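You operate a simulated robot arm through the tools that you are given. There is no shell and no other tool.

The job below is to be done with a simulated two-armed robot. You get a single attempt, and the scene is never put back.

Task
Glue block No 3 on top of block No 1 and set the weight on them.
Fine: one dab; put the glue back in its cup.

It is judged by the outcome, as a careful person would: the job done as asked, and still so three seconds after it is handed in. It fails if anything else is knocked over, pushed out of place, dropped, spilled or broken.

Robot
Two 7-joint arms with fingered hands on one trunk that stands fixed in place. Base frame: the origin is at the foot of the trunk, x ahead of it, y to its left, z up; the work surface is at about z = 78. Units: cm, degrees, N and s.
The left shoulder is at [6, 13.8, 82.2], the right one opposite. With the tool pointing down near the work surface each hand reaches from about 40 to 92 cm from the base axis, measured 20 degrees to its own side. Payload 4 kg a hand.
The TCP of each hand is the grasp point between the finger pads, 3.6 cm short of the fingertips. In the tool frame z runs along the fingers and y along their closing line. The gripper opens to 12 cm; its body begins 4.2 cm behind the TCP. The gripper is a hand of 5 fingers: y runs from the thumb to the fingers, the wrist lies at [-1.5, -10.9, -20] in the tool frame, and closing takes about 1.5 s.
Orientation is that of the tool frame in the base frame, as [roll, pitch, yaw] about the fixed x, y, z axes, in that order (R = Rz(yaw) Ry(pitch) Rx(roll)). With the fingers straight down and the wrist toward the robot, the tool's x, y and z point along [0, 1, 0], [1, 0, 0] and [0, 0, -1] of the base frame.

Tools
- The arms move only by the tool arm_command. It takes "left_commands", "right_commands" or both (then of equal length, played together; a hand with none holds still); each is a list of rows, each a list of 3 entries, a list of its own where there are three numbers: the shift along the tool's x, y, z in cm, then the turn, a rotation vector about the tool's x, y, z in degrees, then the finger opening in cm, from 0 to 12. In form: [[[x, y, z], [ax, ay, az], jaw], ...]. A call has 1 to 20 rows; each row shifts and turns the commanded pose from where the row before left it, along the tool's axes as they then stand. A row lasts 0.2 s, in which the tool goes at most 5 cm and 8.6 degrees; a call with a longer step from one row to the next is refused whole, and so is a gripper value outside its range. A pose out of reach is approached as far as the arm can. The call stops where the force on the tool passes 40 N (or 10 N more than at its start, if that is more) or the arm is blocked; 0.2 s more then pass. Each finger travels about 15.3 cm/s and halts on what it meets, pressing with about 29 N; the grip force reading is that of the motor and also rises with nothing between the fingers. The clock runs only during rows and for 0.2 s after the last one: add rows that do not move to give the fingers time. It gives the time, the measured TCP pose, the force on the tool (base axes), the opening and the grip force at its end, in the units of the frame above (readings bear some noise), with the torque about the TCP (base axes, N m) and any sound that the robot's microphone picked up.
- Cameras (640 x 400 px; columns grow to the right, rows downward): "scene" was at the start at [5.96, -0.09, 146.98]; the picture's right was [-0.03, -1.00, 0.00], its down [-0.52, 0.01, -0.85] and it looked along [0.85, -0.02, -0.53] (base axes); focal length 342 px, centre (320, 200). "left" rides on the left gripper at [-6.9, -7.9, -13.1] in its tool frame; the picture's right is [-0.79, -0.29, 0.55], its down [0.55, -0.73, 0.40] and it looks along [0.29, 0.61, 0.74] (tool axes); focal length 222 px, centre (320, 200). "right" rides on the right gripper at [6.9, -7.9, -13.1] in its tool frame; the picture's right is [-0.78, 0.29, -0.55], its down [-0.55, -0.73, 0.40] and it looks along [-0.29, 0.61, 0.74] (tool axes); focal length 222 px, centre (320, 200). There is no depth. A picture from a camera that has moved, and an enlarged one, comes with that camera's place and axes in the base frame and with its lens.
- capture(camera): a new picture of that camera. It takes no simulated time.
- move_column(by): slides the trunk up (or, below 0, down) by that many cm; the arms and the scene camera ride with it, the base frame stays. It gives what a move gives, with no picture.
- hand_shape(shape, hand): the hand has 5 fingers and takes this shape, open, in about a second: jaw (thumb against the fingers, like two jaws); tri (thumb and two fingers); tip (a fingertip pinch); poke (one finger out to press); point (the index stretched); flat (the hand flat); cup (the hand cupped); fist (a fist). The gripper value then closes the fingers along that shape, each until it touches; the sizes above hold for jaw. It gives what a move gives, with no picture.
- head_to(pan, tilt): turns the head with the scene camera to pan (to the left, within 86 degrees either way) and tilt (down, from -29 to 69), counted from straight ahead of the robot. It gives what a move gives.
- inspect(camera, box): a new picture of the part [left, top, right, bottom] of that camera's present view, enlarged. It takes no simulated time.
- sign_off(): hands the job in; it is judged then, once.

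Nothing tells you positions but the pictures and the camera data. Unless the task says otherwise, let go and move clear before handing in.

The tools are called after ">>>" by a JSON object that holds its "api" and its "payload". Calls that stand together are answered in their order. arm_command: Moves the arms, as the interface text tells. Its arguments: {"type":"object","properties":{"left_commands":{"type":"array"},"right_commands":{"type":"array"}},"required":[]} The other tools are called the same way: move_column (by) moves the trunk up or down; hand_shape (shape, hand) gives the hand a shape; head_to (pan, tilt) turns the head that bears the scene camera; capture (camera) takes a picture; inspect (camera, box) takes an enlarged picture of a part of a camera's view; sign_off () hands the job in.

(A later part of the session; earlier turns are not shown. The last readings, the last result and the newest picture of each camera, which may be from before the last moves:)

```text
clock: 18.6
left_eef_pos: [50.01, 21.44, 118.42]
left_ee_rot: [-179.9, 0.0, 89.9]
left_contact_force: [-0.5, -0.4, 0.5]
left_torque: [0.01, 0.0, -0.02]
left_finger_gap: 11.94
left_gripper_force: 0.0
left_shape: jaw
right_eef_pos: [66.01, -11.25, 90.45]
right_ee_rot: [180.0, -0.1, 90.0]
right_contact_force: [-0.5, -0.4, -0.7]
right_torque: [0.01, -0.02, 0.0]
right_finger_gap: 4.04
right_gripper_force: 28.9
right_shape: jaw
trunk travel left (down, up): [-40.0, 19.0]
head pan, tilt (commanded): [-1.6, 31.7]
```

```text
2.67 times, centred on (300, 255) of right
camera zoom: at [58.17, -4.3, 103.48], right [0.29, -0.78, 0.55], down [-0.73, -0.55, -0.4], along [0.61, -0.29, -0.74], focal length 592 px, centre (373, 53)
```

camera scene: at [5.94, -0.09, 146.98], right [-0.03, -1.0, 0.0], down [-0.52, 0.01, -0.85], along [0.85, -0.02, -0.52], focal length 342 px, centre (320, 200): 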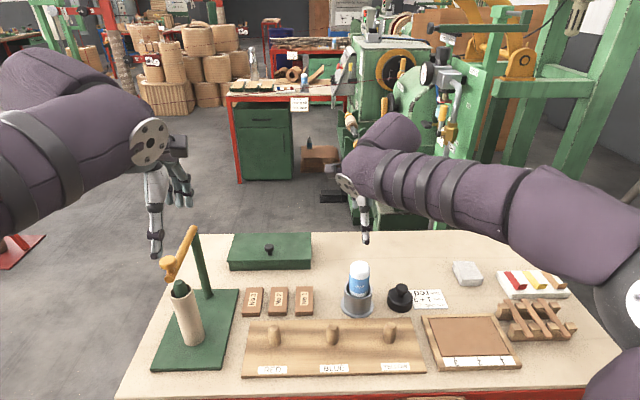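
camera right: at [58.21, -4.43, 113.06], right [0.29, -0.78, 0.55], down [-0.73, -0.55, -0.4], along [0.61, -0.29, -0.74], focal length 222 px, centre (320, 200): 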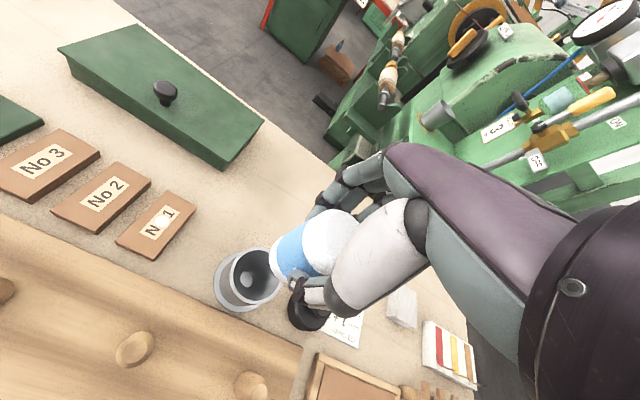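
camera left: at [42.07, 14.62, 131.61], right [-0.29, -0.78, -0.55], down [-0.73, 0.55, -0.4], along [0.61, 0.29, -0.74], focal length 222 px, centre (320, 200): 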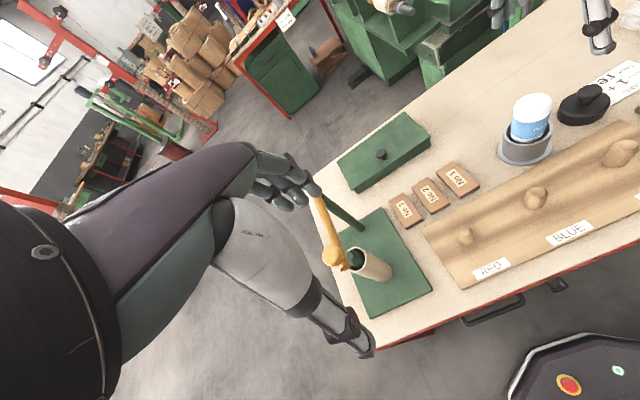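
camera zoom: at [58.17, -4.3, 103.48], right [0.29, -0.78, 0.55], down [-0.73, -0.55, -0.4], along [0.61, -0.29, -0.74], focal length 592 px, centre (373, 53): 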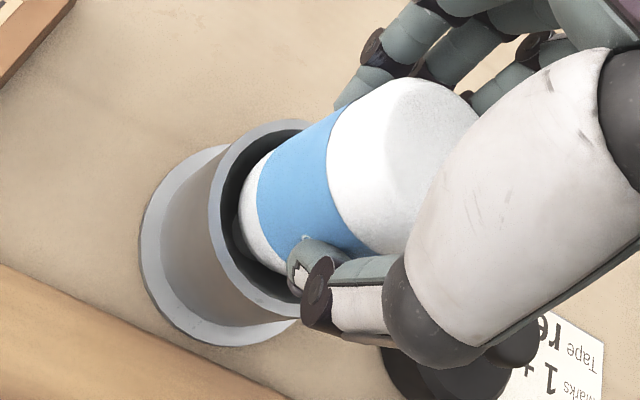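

The bottle is about 5 mm above where it stood. I'll check that the arm is clear of everything before setting it down.

>>> {"api": "capture", "payload": {"camera": "scene"}}

>>> {"api": "capture", "payload": {"camera": "left"}}

>>> {"api": "arm_command", "payload": {"right_commands": [[[0, 0, 0.2], [0, 0, 0], 3.0], [[0, 0, 0.2], [0, 0, 0], 3.0], [[0, 0, 0], [0, 0, 0], 3.0]]}}

```text
taken
camera scene: at [5.97, -0.09, 146.98], right [-0.03, -1.0, 0.0], down [-0.52, 0.01, -0.85], along [0.85, -0.02, -0.53], focal length 342 px, centre (320, 200)
```

scene: 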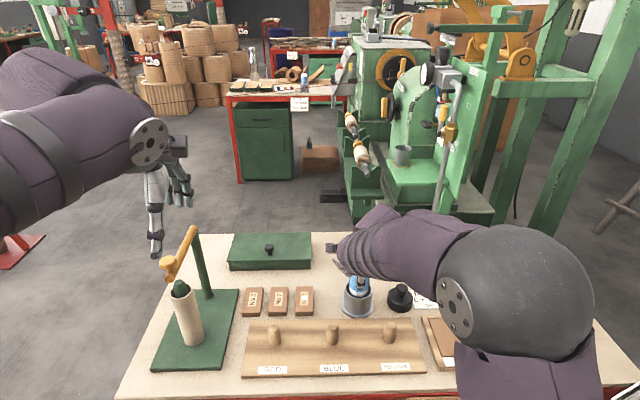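

```text
taken
camera left: at [42.1, 14.63, 131.6], right [-0.29, -0.79, -0.55], down [-0.73, 0.55, -0.4], along [0.61, 0.29, -0.74], focal length 222 px, centre (320, 200)
```

left: 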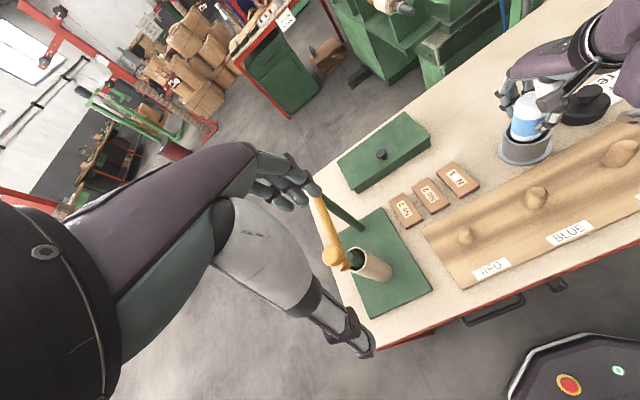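

```text
clock: 19.4
left_eef_pos: [50.02, 21.53, 118.39]
left_ee_rot: [179.9, -0.1, 90.0]
left_contact_force: [-0.5, -1.0, -0.4]
left_torque: [0.0, 0.0, -0.03]
left_finger_gap: 11.96
left_gripper_force: 0.1
left_shape: jaw
right_eef_pos: [66.02, -11.02, 90.05]
right_ee_rot: [180.0, -0.1, 90.0]
right_contact_force: [-3.0, 1.0, 1.9]
right_torque: [0.02, 0.16, -0.02]
right_finger_gap: 3.97
right_gripper_force: 28.6
right_shape: jaw
trunk travel left (down, up): [-40.0, 19.0]
head pan, tilt (commanded): [-1.6, 31.7]
```

The force shows the bottle is now standing in the cup. I'll open the fingers gradually.

>>> {"api": "arm_command", "payload": {"right_commands": [[[0, 0, 0.05], [0, 0, 0], 3.0], [[0, 0, 0], [0, 0, 0], 3.8], [[0, 0, 0], [0, 0, 0], 4.2], [[0, 0, 0], [0, 0, 0], 4.6], [[0, 0, 0], [0, 0, 0], 5.2], [[0, 0, 0], [0, 0, 0], 6.5], [[0, 0, 0], [0, 0, 0], 8], [[0, 0, 0], [0, 0, 0], 10], [[0, 0, 0], [0, 0, 0], 11], [[0, 0, 0], [0, 0, 0], 11]]}}

>>> {"api": "inspect", "payload": {"camera": "left", "box": [450, 40, 640, 200]}}

>>> {"api": "inspect", "payload": {"camera": "right", "box": [200, 180, 400, 330]}}

```text
clock: 21.6
left_eef_pos: [50.12, 21.47, 118.37]
left_ee_rot: [179.9, 0.0, 90.1]
left_contact_force: [0.4, 0.6, -0.2]
left_torque: [0.0, -0.02, -0.04]
left_finger_gap: 11.98
left_gripper_force: 0.1
left_shape: jaw
right_eef_pos: [65.96, -11.23, 90.04]
right_ee_rot: [180.0, 0.0, 90.0]
right_contact_force: [0.7, 0.1, -0.1]
right_torque: [-0.01, -0.02, 0.02]
right_finger_gap: 11.0
right_gripper_force: 0.1
right_shape: jaw
trunk travel left (down, up): [-40.0, 19.0]
head pan, tilt (commanded): [-1.6, 31.7]
```

```text
2.50 times, centred on (545, 120) of left
camera zoom: at [42.09, 14.63, 131.6], right [-0.29, -0.79, -0.55], down [-0.73, 0.55, -0.4], along [0.61, 0.29, -0.74], focal length 555 px, centre (-242, 400)
```

zoom: 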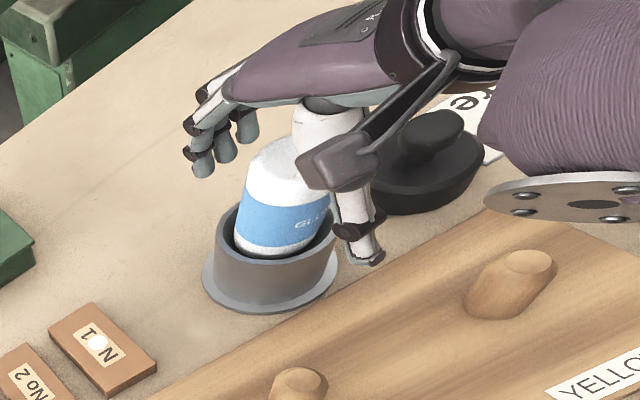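

```text
2.67 times, centred on (300, 255) of right
camera zoom: at [58.13, -4.3, 103.07], right [0.29, -0.78, 0.55], down [-0.73, -0.55, -0.4], along [0.61, -0.29, -0.74], focal length 592 px, centre (373, 53)
```

zoom: 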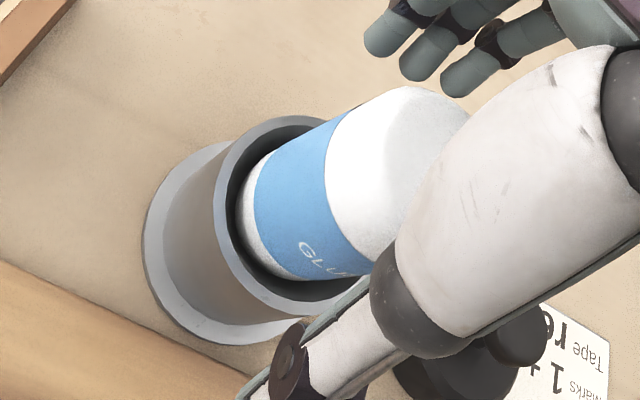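

The bottle stands in its cup and the fingers are clear of it. I'll raise the right hand straight up and then draw it back to its side.

>>> {"api": "arm_command", "payload": {"right_commands": [[[0, 0, -1], [0, 0, 0], 11], [[0, 0, -2], [0, 0, 0], 11], [[0, 0, -3], [0, 0, 0], 11], [[0, 0, -3], [0, 0, 0], 11], [[0, 0, -4], [0, 0, 0], 11], [[0, 0, -4], [0, 0, 0], 11], [[-2.5, -1.5, -2], [0, 0, 0], 11], [[-2.5, -2, -2], [0, 0, 0], 11], [[-2.5, -2, -2], [0, 0, 0], 11], [[-2.5, -2, -1], [0, 0, 0], 11], [[-2.5, -2, 0], [0, 0, 0], 11], [[0, 0, 0], [0, 0, 0], 11]]}}

>>> {"api": "capture", "payload": {"camera": "right"}}

>>> {"api": "capture", "payload": {"camera": "scene"}}

>>> {"api": "inspect", "payload": {"camera": "scene", "box": [235, 250, 425, 330]}}

```text
clock: 24.2
left_eef_pos: [50.05, 21.55, 118.32]
left_ee_rot: [-180.0, 0.1, 90.0]
left_contact_force: [-0.3, -0.5, 0.4]
left_torque: [0.0, 0.02, 0.01]
left_finger_gap: 11.97
left_gripper_force: 0.0
left_shape: jaw
right_eef_pos: [56.32, -23.62, 113.97]
right_ee_rot: [180.0, 0.0, 90.0]
right_contact_force: [0.0, -0.8, 0.3]
right_torque: [0.01, -0.01, 0.03]
right_finger_gap: 10.97
right_gripper_force: 0.0
right_shape: jaw
trunk travel left (down, up): [-40.0, 19.0]
head pan, tilt (commanded): [-1.6, 31.7]
```

```text
taken
camera right: at [48.54, -16.75, 127.2], right [0.29, -0.78, 0.55], down [-0.73, -0.55, -0.4], along [0.61, -0.29, -0.74], focal length 222 px, centre (320, 200)
```

right: 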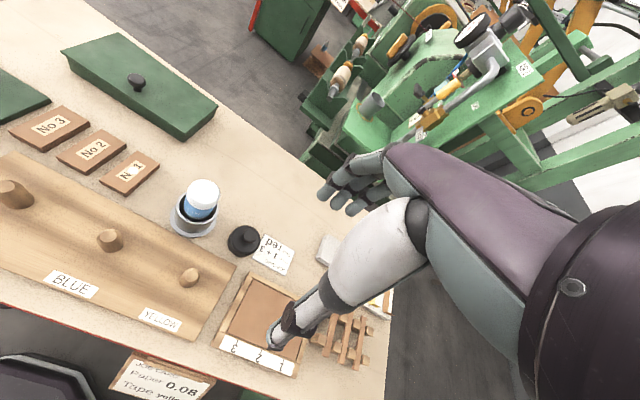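

```text
taken
camera scene: at [5.97, -0.07, 146.98], right [-0.03, -1.0, 0.0], down [-0.52, 0.01, -0.85], along [0.85, -0.02, -0.53], focal length 342 px, centre (320, 200)
```

scene: 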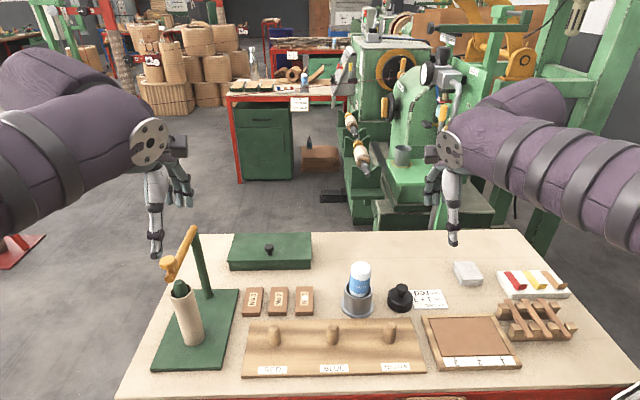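

```text
3.37 times, centred on (330, 290) of scene
camera zoom: at [5.97, -0.07, 146.98], right [-0.03, -1.0, 0.0], down [-0.52, 0.01, -0.85], along [0.85, -0.02, -0.53], focal length 1152 px, centre (286, -103)
```

zoom: 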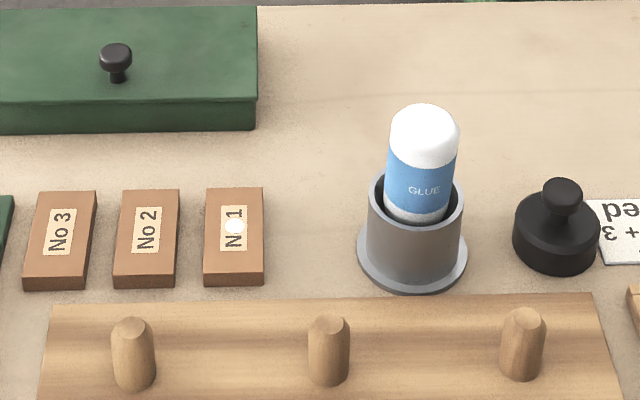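

The glue is back in its cup and the dab is intact. Now the left hand goes over block No 3 at about (67.3,15.3), first staying high so I can check clearance from the post and roll on the left.

>>> {"api": "arm_command", "payload": {"left_commands": [[[-0.9, 2.4, 1.6], [0, 0, 0], 11], [[-1.1, 3, 2.2], [0, 0, 0], 11], [[-1.1, 3, 2.2], [0, 0, 0], 11], [[-1.1, 3, 2.2], [0, 0, 0], 11], [[-1.1, 3, 2.2], [0, 0, 0], 11], [[-0.95, 2.85, 2.0], [0, 0, 0], 10], [[0, 0, 0], [0, 0, 0], 9.8], [[0, 0, 0], [0, 0, 0], 9.8]]}}

>>> {"api": "capture", "payload": {"camera": "scene"}}

>>> {"api": "capture", "payload": {"camera": "left"}}

>>> {"api": "capture", "payload": {"camera": "right"}}

```text
clock: 26.0
left_eef_pos: [67.29, 15.17, 105.98]
left_ee_rot: [-179.9, 0.0, 90.0]
left_contact_force: [0.1, -0.8, -1.0]
left_torque: [0.03, 0.0, -0.03]
left_finger_gap: 9.86
left_gripper_force: 0.2
left_shape: jaw
right_eef_pos: [56.29, -23.62, 114.09]
right_ee_rot: [180.0, 0.0, 90.0]
right_contact_force: [-0.3, 0.1, 0.5]
right_torque: [0.01, -0.01, 0.04]
right_finger_gap: 11.01
right_gripper_force: 0.1
right_shape: jaw
trunk travel left (down, up): [-40.0, 19.0]
head pan, tilt (commanded): [-1.6, 31.7]
```

```text
taken
camera scene: at [5.97, -0.09, 146.98], right [-0.03, -1.0, 0.0], down [-0.52, 0.01, -0.85], along [0.85, -0.02, -0.53], focal length 342 px, centre (320, 200)
```

scene: 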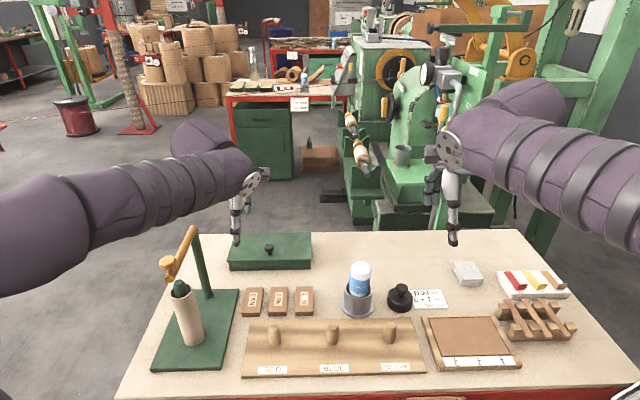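

```text
taken
camera left: at [59.25, 8.3, 119.16], right [-0.29, -0.78, -0.55], down [-0.73, 0.55, -0.4], along [0.61, 0.29, -0.74], focal length 222 px, centre (320, 200)
```

left: 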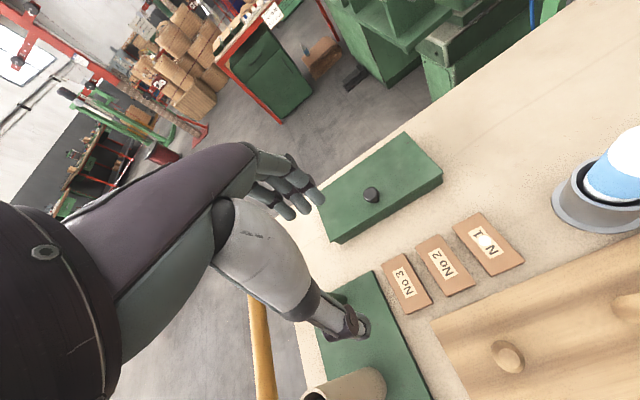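

```text
taken
camera right: at [48.56, -16.76, 127.2], right [0.29, -0.78, 0.55], down [-0.73, -0.55, -0.4], along [0.61, -0.29, -0.74], focal length 222 px, centre (320, 200)
```

right: 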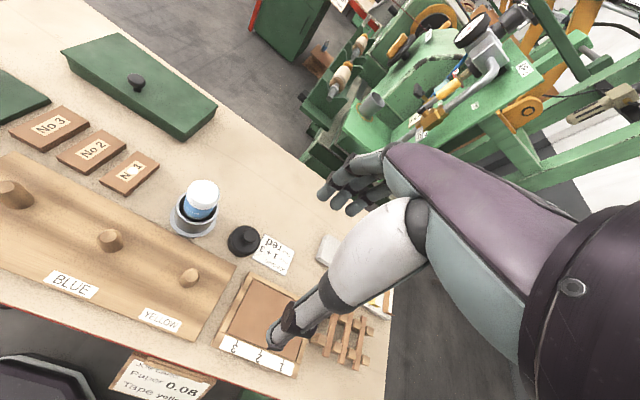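

The left arm clears the post, bar and roll, which lie about 12 cm further left. I'll descend over block No 3 to just above it and check the finger alignment.

>>> {"api": "arm_command", "payload": {"left_commands": [[[0.05, 0, 2.5], [0, 0, 0], 9.8], [[0, 0, 3.5], [0, 0, 0], 9.8], [[0, 0, 3.5], [0, 0, 0], 9.8], [[0, 0, 3.5], [0, 0, 0], 9.8], [[0, 0, 3.5], [0, 0, 0], 9.8], [[0, 0, 2.5], [0, 0, 0], 9.8], [[0, 0, 1.0], [0, 0, 0], 9.8], [[0, 0, 0], [0, 0, 0], 9.8]]}}

>>> {"api": "capture", "payload": {"camera": "scene"}}

>>> {"api": "capture", "payload": {"camera": "left"}}

>>> {"api": "inspect", "payload": {"camera": "right", "box": [0, 40, 200, 220]}}

>>> {"api": "inspect", "payload": {"camera": "scene", "box": [210, 230, 330, 340]}}

```text
clock: 27.8
left_eef_pos: [67.36, 15.34, 85.84]
left_ee_rot: [180.0, -0.1, 89.9]
left_contact_force: [1.0, 0.8, 0.4]
left_torque: [0.01, 0.01, 0.0]
left_finger_gap: 9.8
left_gripper_force: 0.1
left_shape: jaw
right_eef_pos: [56.39, -23.67, 114.26]
right_ee_rot: [180.0, -0.1, 90.0]
right_contact_force: [0.1, 0.1, 0.7]
right_torque: [0.0, 0.02, 0.05]
right_finger_gap: 11.0
right_gripper_force: 0.1
right_shape: jaw
trunk travel left (down, up): [-40.0, 19.0]
head pan, tilt (commanded): [-1.6, 31.7]
```

```text
taken
camera scene: at [5.97, -0.09, 146.98], right [-0.03, -1.0, 0.0], down [-0.52, 0.01, -0.85], along [0.85, -0.02, -0.53], focal length 342 px, centre (320, 200)
```

scene: 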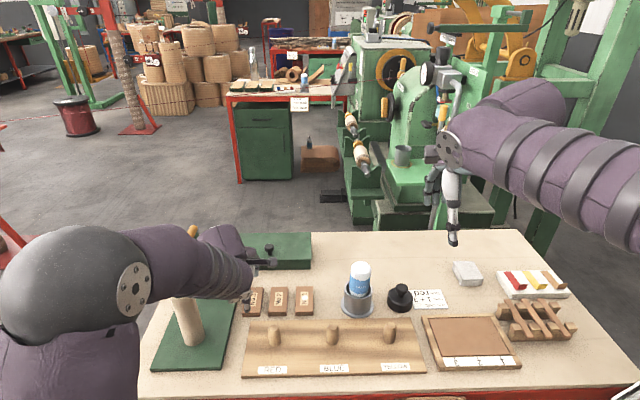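

```text
taken
camera left: at [59.36, 8.42, 99.11], right [-0.29, -0.79, -0.55], down [-0.73, 0.55, -0.4], along [0.61, 0.29, -0.74], focal length 222 px, centre (320, 200)
```

left: 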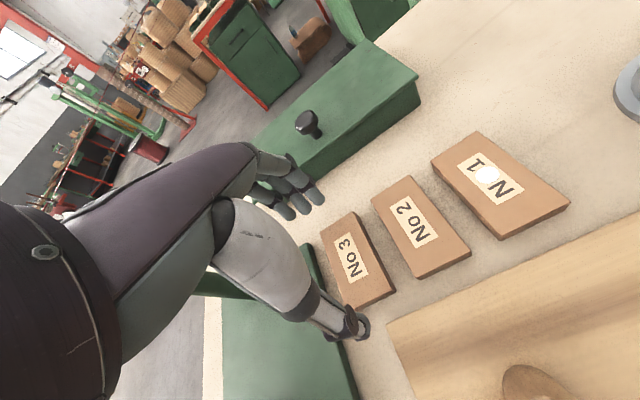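

```text
2.22 times, centred on (100, 130) of right
camera zoom: at [48.56, -16.75, 127.2], right [0.29, -0.78, 0.55], down [-0.73, -0.55, -0.4], along [0.61, -0.29, -0.74], focal length 494 px, centre (809, 356)
```

zoom: 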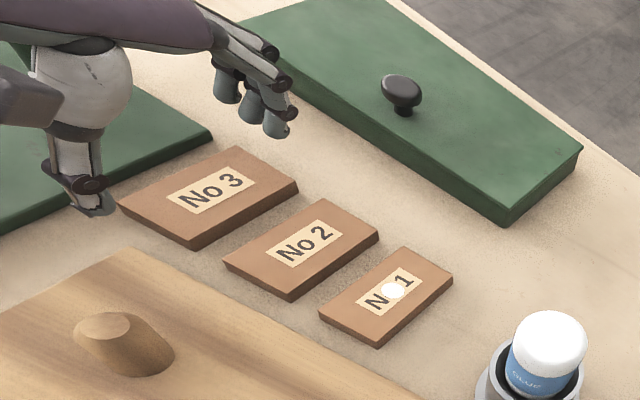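

```text
3.64 times, centred on (270, 285) of scene
camera zoom: at [5.97, -0.09, 146.98], right [-0.03, -1.0, 0.0], down [-0.52, 0.01, -0.85], along [0.85, -0.02, -0.53], focal length 1244 px, centre (502, -109)
```

zoom: 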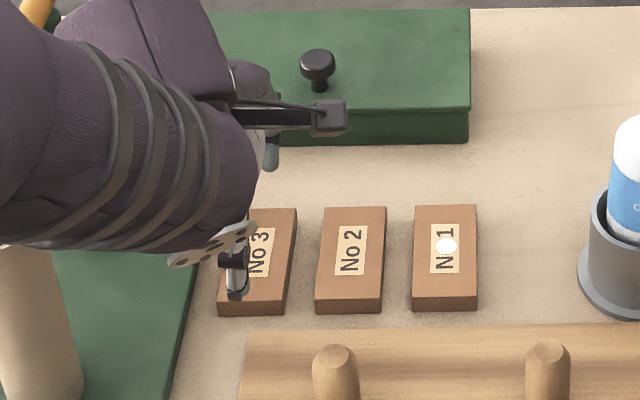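

The fingers straddle No 3 lengthwise, but the near thumb is close to the peg board's rear edge. I'll shift 2 mm forward, narrow the opening a little, and go down only part-way to check the thumb clearance.

>>> {"api": "arm_command", "payload": {"left_commands": [[[0, 0.2, 0], [0, 0, 0], 9.4], [[0, 0, 0.6], [0, 0, 0], 9.4], [[0, 0, 0.8], [0, 0, 0], 9.4], [[0, 0, 0.4], [0, 0, 0], 9.4], [[0, 0, 0], [0, 0, 0], 9.4]]}}

>>> {"api": "inspect", "payload": {"camera": "right", "box": [0, 70, 120, 180]}}

>>> {"api": "inspect", "payload": {"camera": "scene", "box": [225, 265, 305, 335]}}

>>> {"api": "inspect", "payload": {"camera": "left", "box": [240, 140, 440, 380]}}

```text
clock: 29.0
left_eef_pos: [67.46, 15.34, 84.14]
left_ee_rot: [179.9, 0.0, 90.1]
left_contact_force: [0.2, -0.9, 0.5]
left_torque: [0.03, 0.01, -0.01]
left_finger_gap: 9.43
left_gripper_force: 0.0
left_shape: jaw
right_eef_pos: [56.29, -23.58, 114.2]
right_ee_rot: [180.0, 0.0, 90.0]
right_contact_force: [0.8, 0.2, -0.5]
right_torque: [0.02, 0.0, 0.03]
right_finger_gap: 11.0
right_gripper_force: 0.0
right_shape: jaw
trunk travel left (down, up): [-40.0, 19.0]
head pan, tilt (commanded): [-1.6, 31.7]
```

```text
3.64 times, centred on (60, 125) of right
camera zoom: at [48.56, -16.75, 127.2], right [0.29, -0.78, 0.55], down [-0.73, -0.55, -0.4], along [0.61, -0.29, -0.74], focal length 808 px, centre (1266, 473)
```

zoom: 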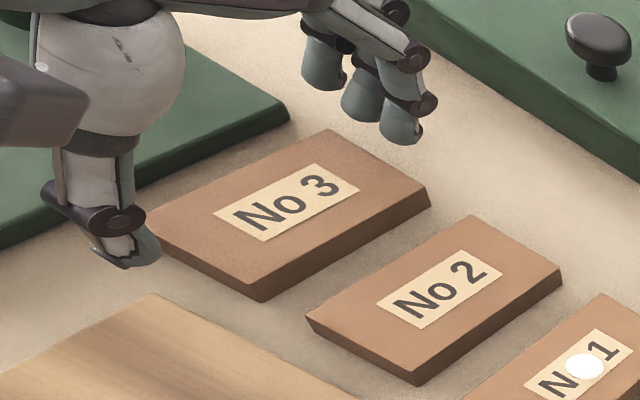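

```text
5.71 times, centred on (265, 300) of scene
camera zoom: at [5.96, -0.09, 146.98], right [-0.03, -1.0, 0.0], down [-0.52, 0.01, -0.85], along [0.85, -0.02, -0.53], focal length 1954 px, centre (634, -371)
```

zoom: 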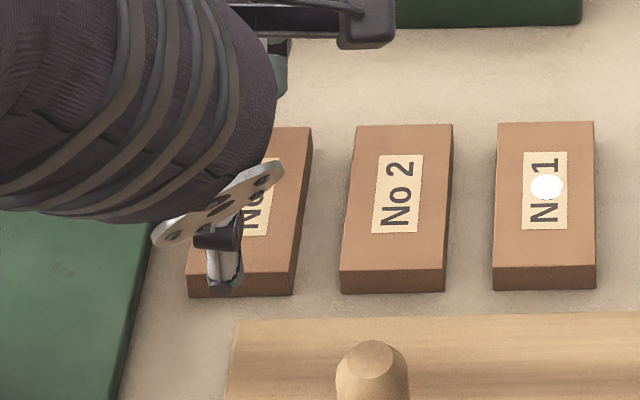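

```text
1.67 times, centred on (340, 260) of left
camera zoom: at [59.48, 8.41, 97.32], right [-0.29, -0.78, -0.55], down [-0.73, 0.55, -0.4], along [0.61, 0.29, -0.74], focal length 370 px, centre (287, 100)
```

zoom: 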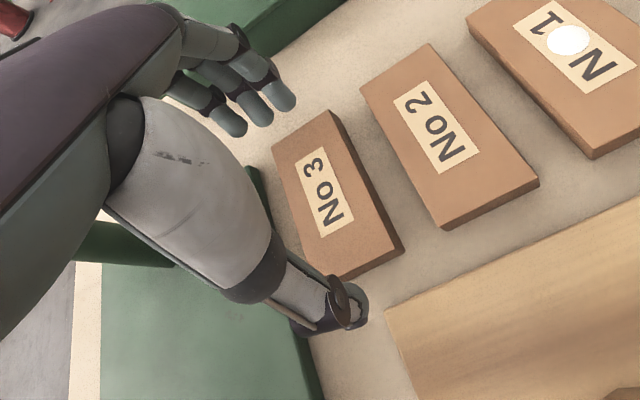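

Both the thumb and the fingers look clear of the block and the board. I'll keep descending in small steps, watching for any touch on the table.

>>> {"api": "arm_command", "payload": {"left_commands": [[[0, 0, 0.4], [0, 0, 0], 9.4], [[0, 0, 0.4], [0, 0, 0], 9.4], [[0, 0, 0], [0, 0, 0], 9.4]]}}

>>> {"api": "inspect", "payload": {"camera": "right", "box": [0, 70, 120, 180]}}

>>> {"api": "inspect", "payload": {"camera": "left", "box": [240, 160, 400, 360]}}

```text
clock: 29.8
left_eef_pos: [67.56, 15.38, 83.38]
left_ee_rot: [-180.0, 0.0, 90.0]
left_contact_force: [0.4, 0.8, 0.5]
left_torque: [0.0, 0.01, 0.01]
left_finger_gap: 9.43
left_gripper_force: 0.0
left_shape: jaw
right_eef_pos: [56.37, -23.56, 114.04]
right_ee_rot: [179.9, -0.1, 89.9]
right_contact_force: [-0.4, 0.7, -0.3]
right_torque: [-0.06, -0.01, 0.01]
right_finger_gap: 11.01
right_gripper_force: 0.0
right_shape: jaw
trunk travel left (down, up): [-40.0, 19.0]
head pan, tilt (commanded): [-1.6, 31.7]
```

```text
3.64 times, centred on (60, 125) of right
camera zoom: at [48.56, -16.75, 127.2], right [0.29, -0.78, 0.55], down [-0.73, -0.55, -0.4], along [0.61, -0.29, -0.74], focal length 808 px, centre (1266, 473)
```

zoom: 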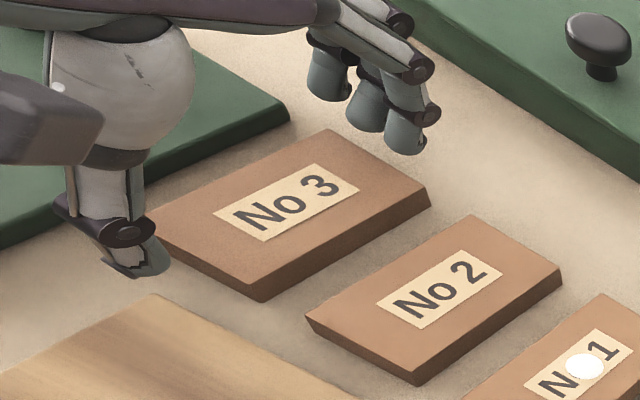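

```text
2.00 times, centred on (320, 260) of left
camera zoom: at [59.5, 8.39, 96.61], right [-0.29, -0.78, -0.55], down [-0.73, 0.55, -0.4], along [0.61, 0.29, -0.74], focal length 444 px, centre (320, 80)
```

zoom: 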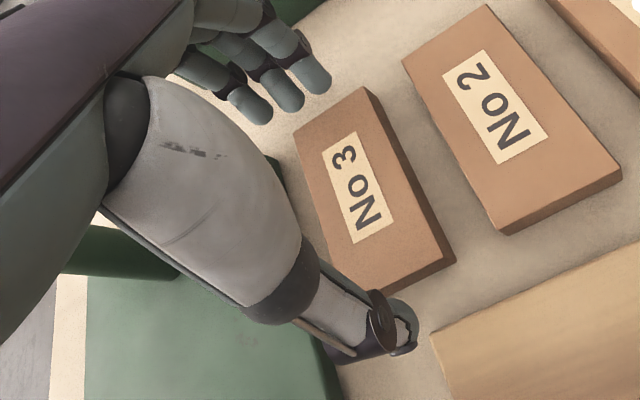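

There is still no contact. I'll continue down another 8 mm.

>>> {"api": "arm_command", "payload": {"left_commands": [[[0, 0, 0.3], [0, 0, 0], 9.4], [[0, 0, 0.3], [0, 0, 0], 9.4], [[0, 0, 0.2], [0, 0, 0], 9.4], [[0, 0, 0], [0, 0, 0], 9.4]]}}

>>> {"api": "inspect", "payload": {"camera": "right", "box": [0, 70, 120, 180]}}

>>> {"api": "inspect", "payload": {"camera": "left", "box": [240, 160, 400, 360]}}

```text
clock: 30.8
left_eef_pos: [67.56, 15.22, 82.55]
left_ee_rot: [179.9, 0.0, 90.0]
left_contact_force: [-0.3, 0.1, 0.3]
left_torque: [-0.01, 0.02, 0.0]
left_finger_gap: 9.42
left_gripper_force: 0.0
left_shape: jaw
right_eef_pos: [56.43, -23.64, 114.18]
right_ee_rot: [-179.9, 0.0, 90.0]
right_contact_force: [-0.6, -0.1, 0.6]
right_torque: [0.0, 0.01, 0.0]
right_finger_gap: 10.98
right_gripper_force: 0.0
right_shape: jaw
trunk travel left (down, up): [-40.0, 19.0]
head pan, tilt (commanded): [-1.6, 31.7]
```

```text
3.64 times, centred on (60, 125) of right
camera zoom: at [48.56, -16.75, 127.2], right [0.29, -0.78, 0.55], down [-0.73, -0.55, -0.4], along [0.61, -0.29, -0.74], focal length 808 px, centre (1266, 473)
```

zoom: 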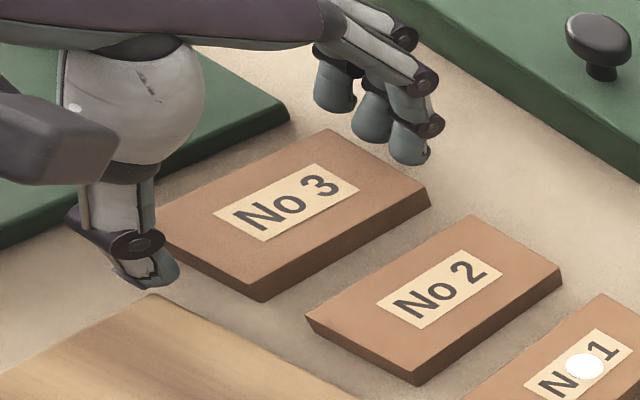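

```text
2.00 times, centred on (320, 260) of left
camera zoom: at [59.52, 8.39, 95.81], right [-0.29, -0.79, -0.55], down [-0.73, 0.55, -0.4], along [0.61, 0.29, -0.74], focal length 444 px, centre (320, 80)
```

zoom: 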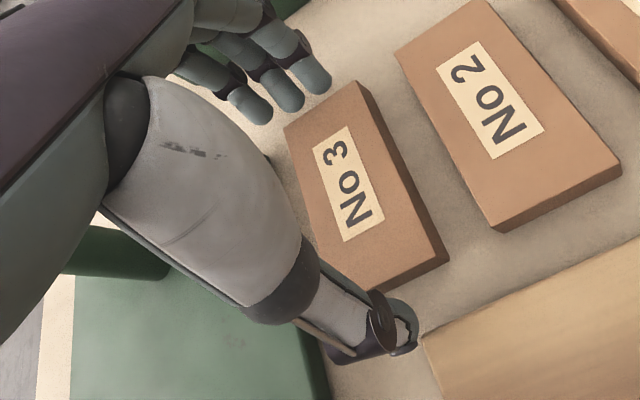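

The tips should now be roughly a centimetre below the block's top edge. I'll lower another 3 mm and then close slowly.

>>> {"api": "arm_command", "payload": {"left_commands": [[[0, 0, 0.3], [0, 0, 0], 9.4], [[0, 0, 0], [0, 0, 0], 9.4], [[0, 0, 0], [0, 0, 0], 9.0], [[0, 0, 0], [0, 0, 0], 8.7], [[0, 0, 0], [0, 0, 0], 8.4], [[0, 0, 0], [0, 0, 0], 8.1], [[0, 0, 0], [0, 0, 0], 8.1]]}}

>>> {"api": "inspect", "payload": {"camera": "right", "box": [0, 70, 120, 180]}}

>>> {"api": "inspect", "payload": {"camera": "left", "box": [240, 160, 400, 360]}}

>>> {"api": "inspect", "payload": {"camera": "scene", "box": [225, 265, 305, 335]}}

```text
clock: 32.4
left_eef_pos: [67.35, 15.36, 82.43]
left_ee_rot: [179.9, 0.0, 90.0]
left_contact_force: [-3.7, 0.9, 20.7]
left_torque: [-0.04, 1.37, -0.03]
left_finger_gap: 8.53
left_gripper_force: 0.1
left_shape: jaw
right_eef_pos: [56.34, -23.65, 114.12]
right_ee_rot: [179.9, 0.1, 90.0]
right_contact_force: [-0.2, -0.5, 0.3]
right_torque: [0.0, 0.0, 0.02]
right_finger_gap: 11.01
right_gripper_force: 0.1
right_shape: jaw
trunk travel left (down, up): [-40.0, 19.0]
head pan, tilt (commanded): [-1.6, 31.7]
```

```text
3.64 times, centred on (60, 125) of right
camera zoom: at [48.39, -16.78, 127.28], right [0.29, -0.79, 0.55], down [-0.73, -0.55, -0.4], along [0.61, -0.29, -0.74], focal length 808 px, centre (1266, 473)
```

zoom: 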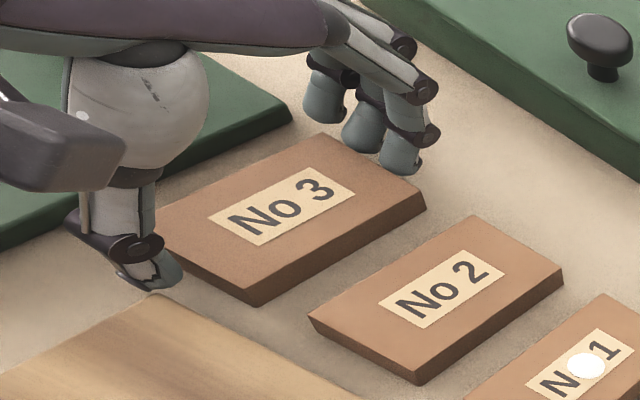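

```text
2.00 times, centred on (320, 260) of left
camera zoom: at [59.4, 8.33, 95.66], right [-0.29, -0.79, -0.55], down [-0.73, 0.55, -0.4], along [0.61, 0.29, -0.74], focal length 444 px, centre (320, 80)
```

zoom: 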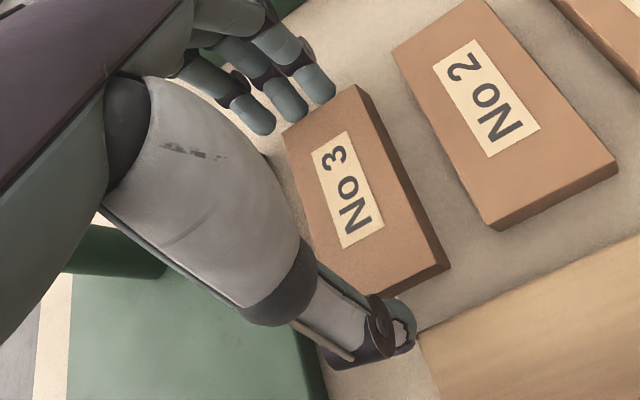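

```text
5.71 times, centred on (265, 300) of scene
camera zoom: at [5.77, -0.12, 147.0], right [-0.03, -1.0, 0.0], down [-0.52, 0.02, -0.85], along [0.85, -0.02, -0.52], focal length 1954 px, centre (634, -371)
```

zoom: 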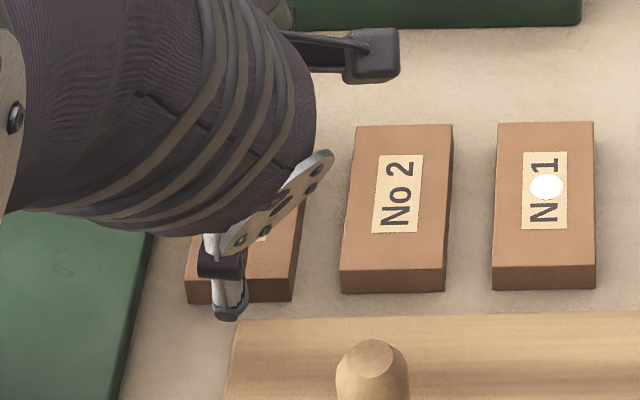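

The thumb tip is pressing on the table with about 20 N, since it swings lower as it closes. I'll raise a few millimetres to relieve that before closing further.

>>> {"api": "arm_command", "payload": {"left_commands": [[[0, 0, -0.2], [0, 0, 0], 8.5], [[0, 0, -0.2], [0, 0, 0], 8.6], [[0, 0, 0], [0, 0, 0], 8.6]]}}

>>> {"api": "inspect", "payload": {"camera": "right", "box": [0, 70, 120, 180]}}

>>> {"api": "inspect", "payload": {"camera": "left", "box": [240, 160, 400, 360]}}

>>> {"api": "inspect", "payload": {"camera": "scene", "box": [225, 265, 305, 335]}}

```text
clock: 33.2
left_eef_pos: [67.47, 15.33, 82.71]
left_ee_rot: [-179.9, 0.0, 90.1]
left_contact_force: [-0.9, 0.1, 0.2]
left_torque: [0.02, 0.0, 0.0]
left_finger_gap: 8.6
left_gripper_force: 0.0
left_shape: jaw
right_eef_pos: [56.41, -23.6, 114.12]
right_ee_rot: [180.0, -0.1, 89.9]
right_contact_force: [-0.6, 0.3, -0.5]
right_torque: [0.0, 0.02, -0.01]
right_finger_gap: 10.98
right_gripper_force: 0.1
right_shape: jaw
trunk travel left (down, up): [-40.0, 19.0]
head pan, tilt (commanded): [-1.6, 31.7]
```

```text
3.64 times, centred on (60, 125) of right
camera zoom: at [48.56, -16.76, 127.19], right [0.29, -0.78, 0.55], down [-0.73, -0.55, -0.4], along [0.61, -0.29, -0.74], focal length 808 px, centre (1266, 473)
```

zoom: 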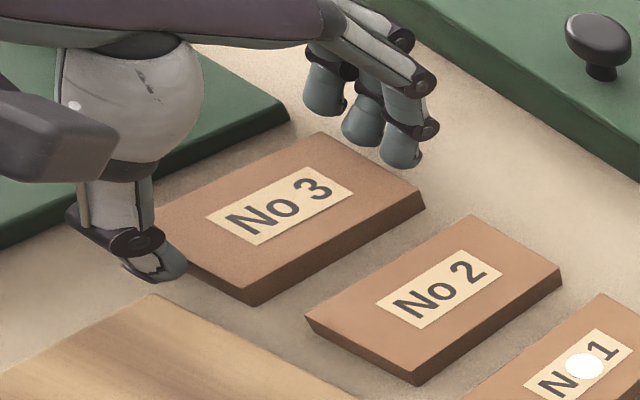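

```text
2.00 times, centred on (320, 260) of left
camera zoom: at [59.55, 8.4, 95.87], right [-0.29, -0.78, -0.55], down [-0.74, 0.55, -0.4], along [0.61, 0.29, -0.74], focal length 444 px, centre (320, 80)
```

zoom: 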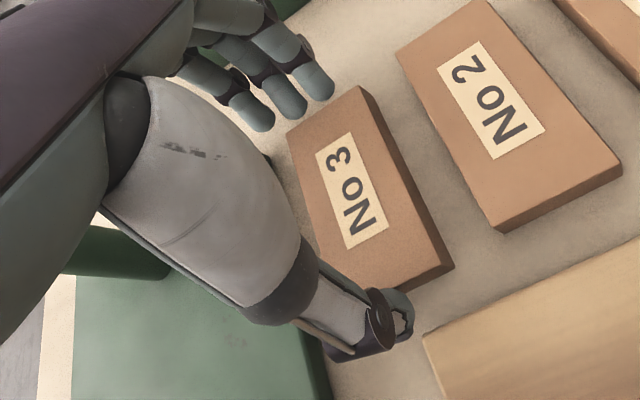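

```text
5.71 times, centred on (265, 300) of scene
camera zoom: at [5.97, -0.09, 146.97], right [-0.03, -1.0, 0.0], down [-0.52, 0.01, -0.85], along [0.85, -0.02, -0.53], focal length 1954 px, centre (634, -371)
```

zoom: 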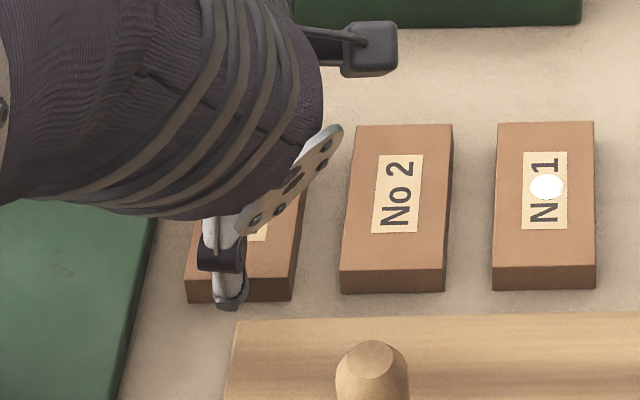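

The pressure is gone; block No 3 has shifted about 3 mm toward me, squarely. I'll close the rest of the way at this slightly greater height.

>>> {"api": "arm_command", "payload": {"left_commands": [[[0, -0.2, -0.1], [0, 0, 0], 8.6], [[0, 0, 0], [0, 0, 0], 8.4], [[0, 0, 0], [0, 0, 0], 8.2], [[0, 0, 0], [0, 0, 0], 8.0], [[0, 0, 0], [0, 0, 0], 7.8], [[0, 0, 0], [0, 0, 0], 7.8]]}}

>>> {"api": "inspect", "payload": {"camera": "right", "box": [0, 70, 120, 180]}}

>>> {"api": "inspect", "payload": {"camera": "scene", "box": [225, 265, 305, 335]}}

```text
clock: 34.6
left_eef_pos: [67.23, 15.24, 82.97]
left_ee_rot: [179.8, 0.1, 90.0]
left_contact_force: [0.0, -1.2, 15.3]
left_torque: [-0.03, -0.04, 0.11]
left_finger_gap: 6.95
left_gripper_force: 28.6
left_shape: jaw
right_eef_pos: [56.18, -23.64, 114.32]
right_ee_rot: [179.9, 0.0, 90.0]
right_contact_force: [0.8, 0.0, -0.9]
right_torque: [-0.04, -0.03, 0.01]
right_finger_gap: 11.01
right_gripper_force: 0.0
right_shape: jaw
trunk travel left (down, up): [-40.0, 19.0]
head pan, tilt (commanded): [-1.6, 31.7]
```

```text
3.64 times, centred on (60, 125) of right
camera zoom: at [48.44, -16.78, 127.27], right [0.29, -0.79, 0.55], down [-0.73, -0.55, -0.4], along [0.61, -0.29, -0.74], focal length 808 px, centre (1266, 473)
```

zoom: 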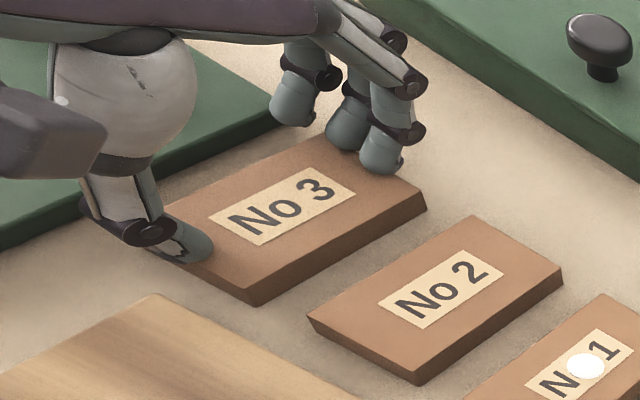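

```text
5.71 times, centred on (265, 300) of scene
camera zoom: at [5.83, -0.12, 147.0], right [-0.03, -1.0, 0.0], down [-0.52, 0.02, -0.85], along [0.85, -0.02, -0.52], focal length 1954 px, centre (634, -371)
```

zoom: 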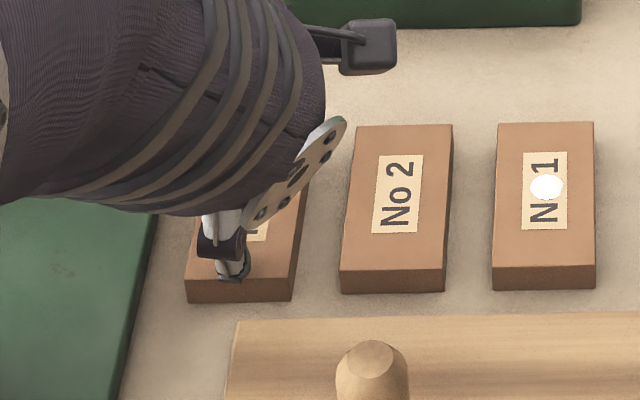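

The fingertips rode up onto the block's top instead of gripping its sides. I'll look at the finger position from the left camera before backing off.

>>> {"api": "inspect", "payload": {"camera": "left", "box": [220, 140, 400, 350]}}

>>> {"api": "inspect", "payload": {"camera": "right", "box": [10, 90, 80, 150]}}

```text
1.90 times, centred on (310, 245) of left
camera zoom: at [59.3, 8.4, 96.22], right [-0.29, -0.79, -0.55], down [-0.73, 0.55, -0.4], along [0.62, 0.29, -0.73], focal length 423 px, centre (339, 114)
```

zoom: 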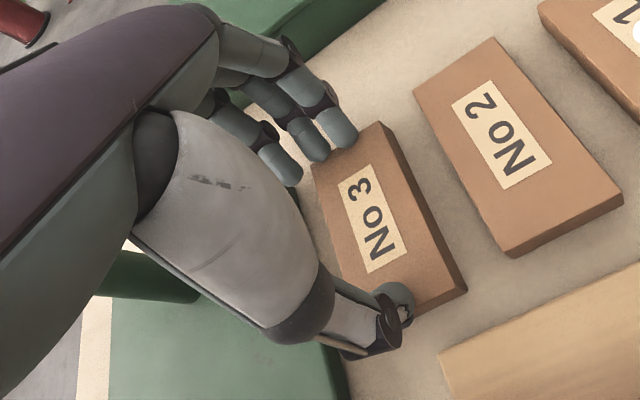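

```text
6.67 times, centred on (45, 120) of right
camera zoom: at [48.44, -16.78, 127.27], right [0.29, -0.79, 0.55], down [-0.73, -0.55, -0.4], along [0.61, -0.29, -0.74], focal length 1481 px, centre (2153, 733)
```

zoom: 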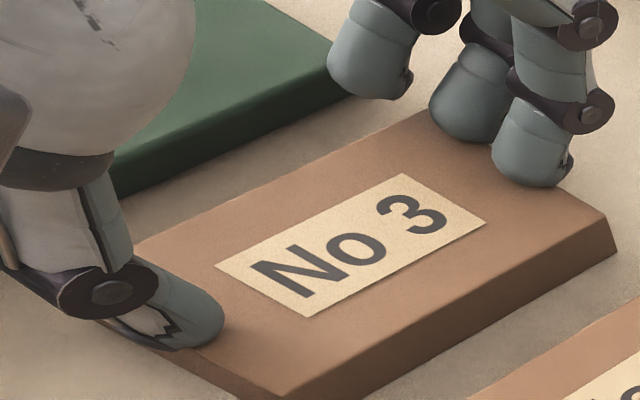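

The index and middle fingertips landed on the block's top because the thumb reaches lower than the fingers at this opening. I'll lift off and open up, then tilt the hand so that both sides reach the same depth.

>>> {"api": "arm_command", "payload": {"left_commands": [[[0, 0, -0.3], [0, 0, 0], 7.8], [[0, 0, -0.5], [0, 0, 0], 8.2], [[0, 0, -1.0], [0, 0, 0], 9.4], [[0, 0, -1.5], [0, 0, 0], 9.6], [[0, 0, 0], [0, 0, 0], 9.6], [[0, 0, 0], [0, 0, 0], 9.6]]}}

>>> {"api": "inspect", "payload": {"camera": "scene", "box": [225, 265, 325, 335]}}

>>> {"api": "inspect", "payload": {"camera": "right", "box": [0, 70, 120, 180]}}

>>> {"api": "inspect", "payload": {"camera": "left", "box": [240, 140, 400, 340]}}

```text
clock: 36.0
left_eef_pos: [67.34, 15.37, 86.14]
left_ee_rot: [180.0, 0.0, 90.0]
left_contact_force: [-0.3, 0.7, -0.1]
left_torque: [-0.02, 0.0, -0.02]
left_finger_gap: 9.55
left_gripper_force: 0.0
left_shape: jaw
right_eef_pos: [56.32, -23.69, 114.13]
right_ee_rot: [180.0, 0.0, 90.1]
right_contact_force: [-0.1, 0.0, -0.4]
right_torque: [0.0, 0.0, 0.02]
right_finger_gap: 11.02
right_gripper_force: 0.0
right_shape: jaw
trunk travel left (down, up): [-40.0, 19.0]
head pan, tilt (commanded): [-1.6, 31.7]
```

```text
5.71 times, centred on (275, 300) of scene
camera zoom: at [5.97, -0.09, 146.98], right [-0.03, -1.0, 0.0], down [-0.52, 0.01, -0.85], along [0.85, -0.02, -0.53], focal length 1954 px, centre (577, -371)
```

zoom: 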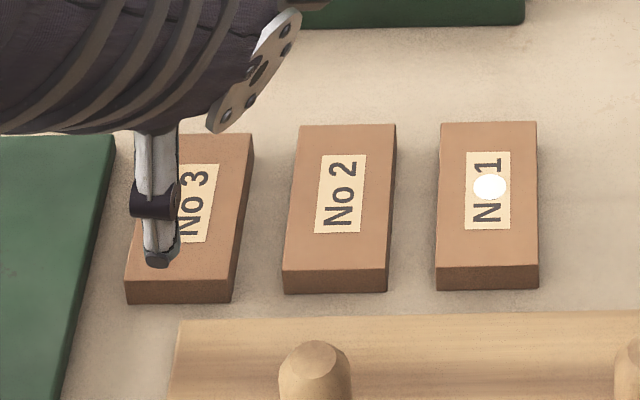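

```text
3.64 times, centred on (60, 125) of right
camera zoom: at [48.56, -16.75, 127.2], right [0.29, -0.78, 0.55], down [-0.73, -0.55, -0.4], along [0.61, -0.29, -0.74], focal length 808 px, centre (1266, 473)
```

zoom: 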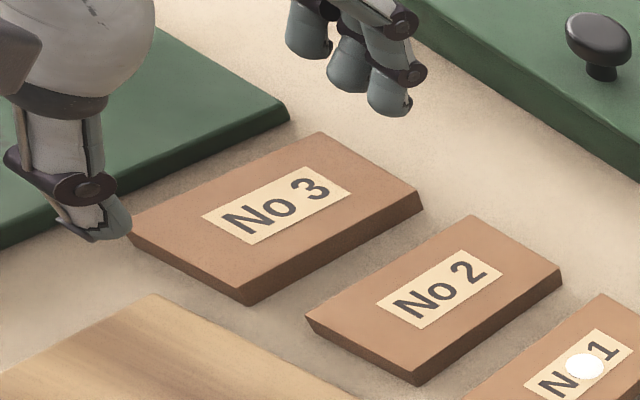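

```text
2.00 times, centred on (320, 240) of left
camera zoom: at [59.34, 8.4, 99.31], right [-0.29, -0.78, -0.55], down [-0.73, 0.55, -0.4], along [0.61, 0.29, -0.74], focal length 444 px, centre (320, 120)
```

zoom: 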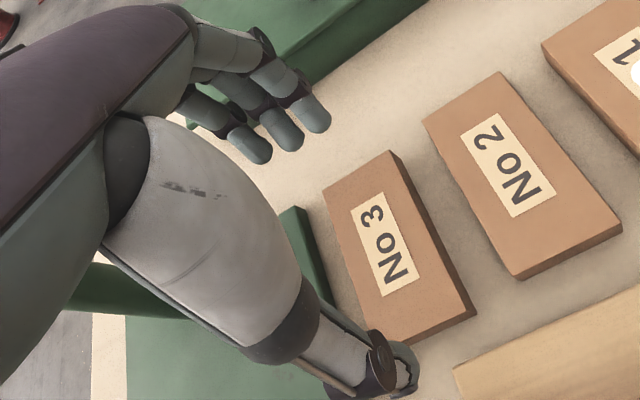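

Block No 3 now lies about 4 mm nearer the board at (66.85,15.25), which leaves little room for the thumb. I'll press the thumb tip lightly on its top and drag it about 1.5 cm away from the board first.

>>> {"api": "arm_command", "payload": {"left_commands": [[[0, 0, -1.2], [0, 0, 0], 9.0], [[-0.35, 0.8, 0], [0, 0, 0], 8.0], [[0, 0.8, 0], [0, 0, 0], 8.0], [[0, 0, 1.2], [0, 0, 0], 8.0], [[0, 0, 1.0], [0, 0, 0], 8.0], [[0, 0, 0.5], [0, 0, 0], 8.0], [[0, 0, 0], [0, 0, 0], 8.0]]}}

>>> {"api": "inspect", "payload": {"camera": "scene", "box": [225, 265, 325, 335]}}

>>> {"api": "inspect", "payload": {"camera": "right", "box": [0, 70, 120, 180]}}

```text
clock: 37.6
left_eef_pos: [68.95, 15.09, 84.62]
left_ee_rot: [180.0, -0.1, 90.0]
left_contact_force: [-0.6, -0.2, 0.2]
left_torque: [-0.01, 0.02, -0.02]
left_finger_gap: 8.04
left_gripper_force: 0.1
left_shape: jaw
right_eef_pos: [56.32, -23.66, 114.19]
right_ee_rot: [-180.0, 0.0, 90.0]
right_contact_force: [0.5, -0.6, 0.1]
right_torque: [-0.01, 0.01, -0.02]
right_finger_gap: 11.01
right_gripper_force: 0.2
right_shape: jaw
trunk travel left (down, up): [-40.0, 19.0]
head pan, tilt (commanded): [-1.6, 31.7]
```

```text
5.71 times, centred on (275, 300) of scene
camera zoom: at [5.97, -0.09, 146.98], right [-0.03, -1.0, 0.0], down [-0.52, 0.01, -0.85], along [0.85, -0.02, -0.53], focal length 1954 px, centre (577, -371)
```

zoom: 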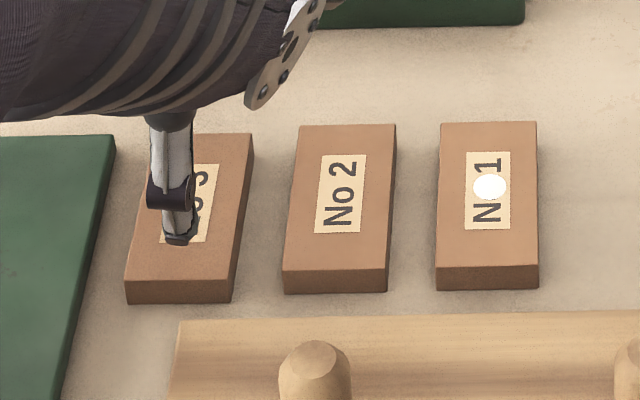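

```text
3.64 times, centred on (60, 125) of right
camera zoom: at [48.56, -16.76, 127.2], right [0.29, -0.78, 0.55], down [-0.73, -0.55, -0.4], along [0.61, -0.29, -0.74], focal length 808 px, centre (1266, 473)
```

zoom: 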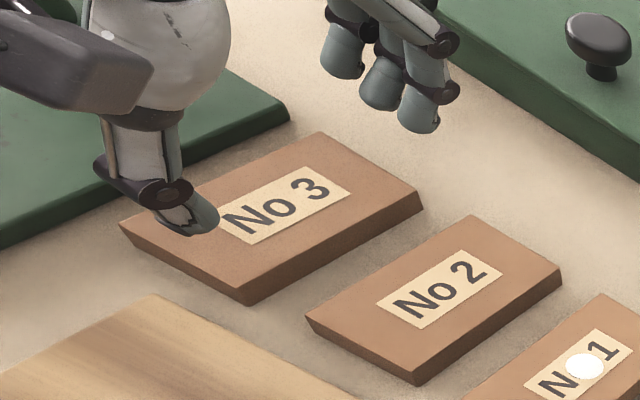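

The thumb tip is above the near half of block No 3. I'll lower it in small steps until it rests lightly on the block.

>>> {"api": "arm_command", "payload": {"left_commands": [[[0, 0, 0.2], [0, 0, 0], 8.0], [[0, 0, 0.2], [0, 0, 0], 8.0], [[0, 0, 0], [0, 0, 0], 8.0]]}}

```text
clock: 38.4
left_eef_pos: [68.82, 14.96, 84.32]
left_ee_rot: [180.0, 0.1, 89.9]
left_contact_force: [0.7, -0.5, 0.5]
left_torque: [0.0, 0.03, 0.02]
left_finger_gap: 8.06
left_gripper_force: 0.0
left_shape: jaw
right_eef_pos: [56.4, -23.61, 114.21]
right_ee_rot: [-180.0, 0.0, 89.9]
right_contact_force: [0.5, -0.1, 0.1]
right_torque: [-0.02, 0.01, 0.01]
right_finger_gap: 11.0
right_gripper_force: 0.1
right_shape: jaw
trunk travel left (down, up): [-40.0, 19.0]
head pan, tilt (commanded): [-1.6, 31.7]
```

There is no contact yet at TCP z≈84.3, so I'll keep going in small steps.

>>> {"api": "arm_command", "payload": {"left_commands": [[[0, 0, 0.15], [0, 0, 0], 8.0], [[0, 0, 0.15], [0, 0, 0], 8.0], [[0, 0, 0], [0, 0, 0], 8.0]]}}

```text
clock: 39.2
left_eef_pos: [68.88, 14.91, 83.85]
left_ee_rot: [179.9, 0.1, 90.0]
left_contact_force: [-0.4, -0.7, -0.4]
left_torque: [-0.01, 0.0, 0.01]
left_finger_gap: 8.02
left_gripper_force: 0.0
left_shape: jaw
right_eef_pos: [56.4, -23.69, 114.1]
right_ee_rot: [179.9, 0.0, 90.0]
right_contact_force: [0.9, 0.5, 0.1]
right_torque: [0.02, 0.01, 0.0]
right_finger_gap: 11.01
right_gripper_force: 0.1
right_shape: jaw
trunk travel left (down, up): [-40.0, 19.0]
head pan, tilt (commanded): [-1.6, 31.7]
```

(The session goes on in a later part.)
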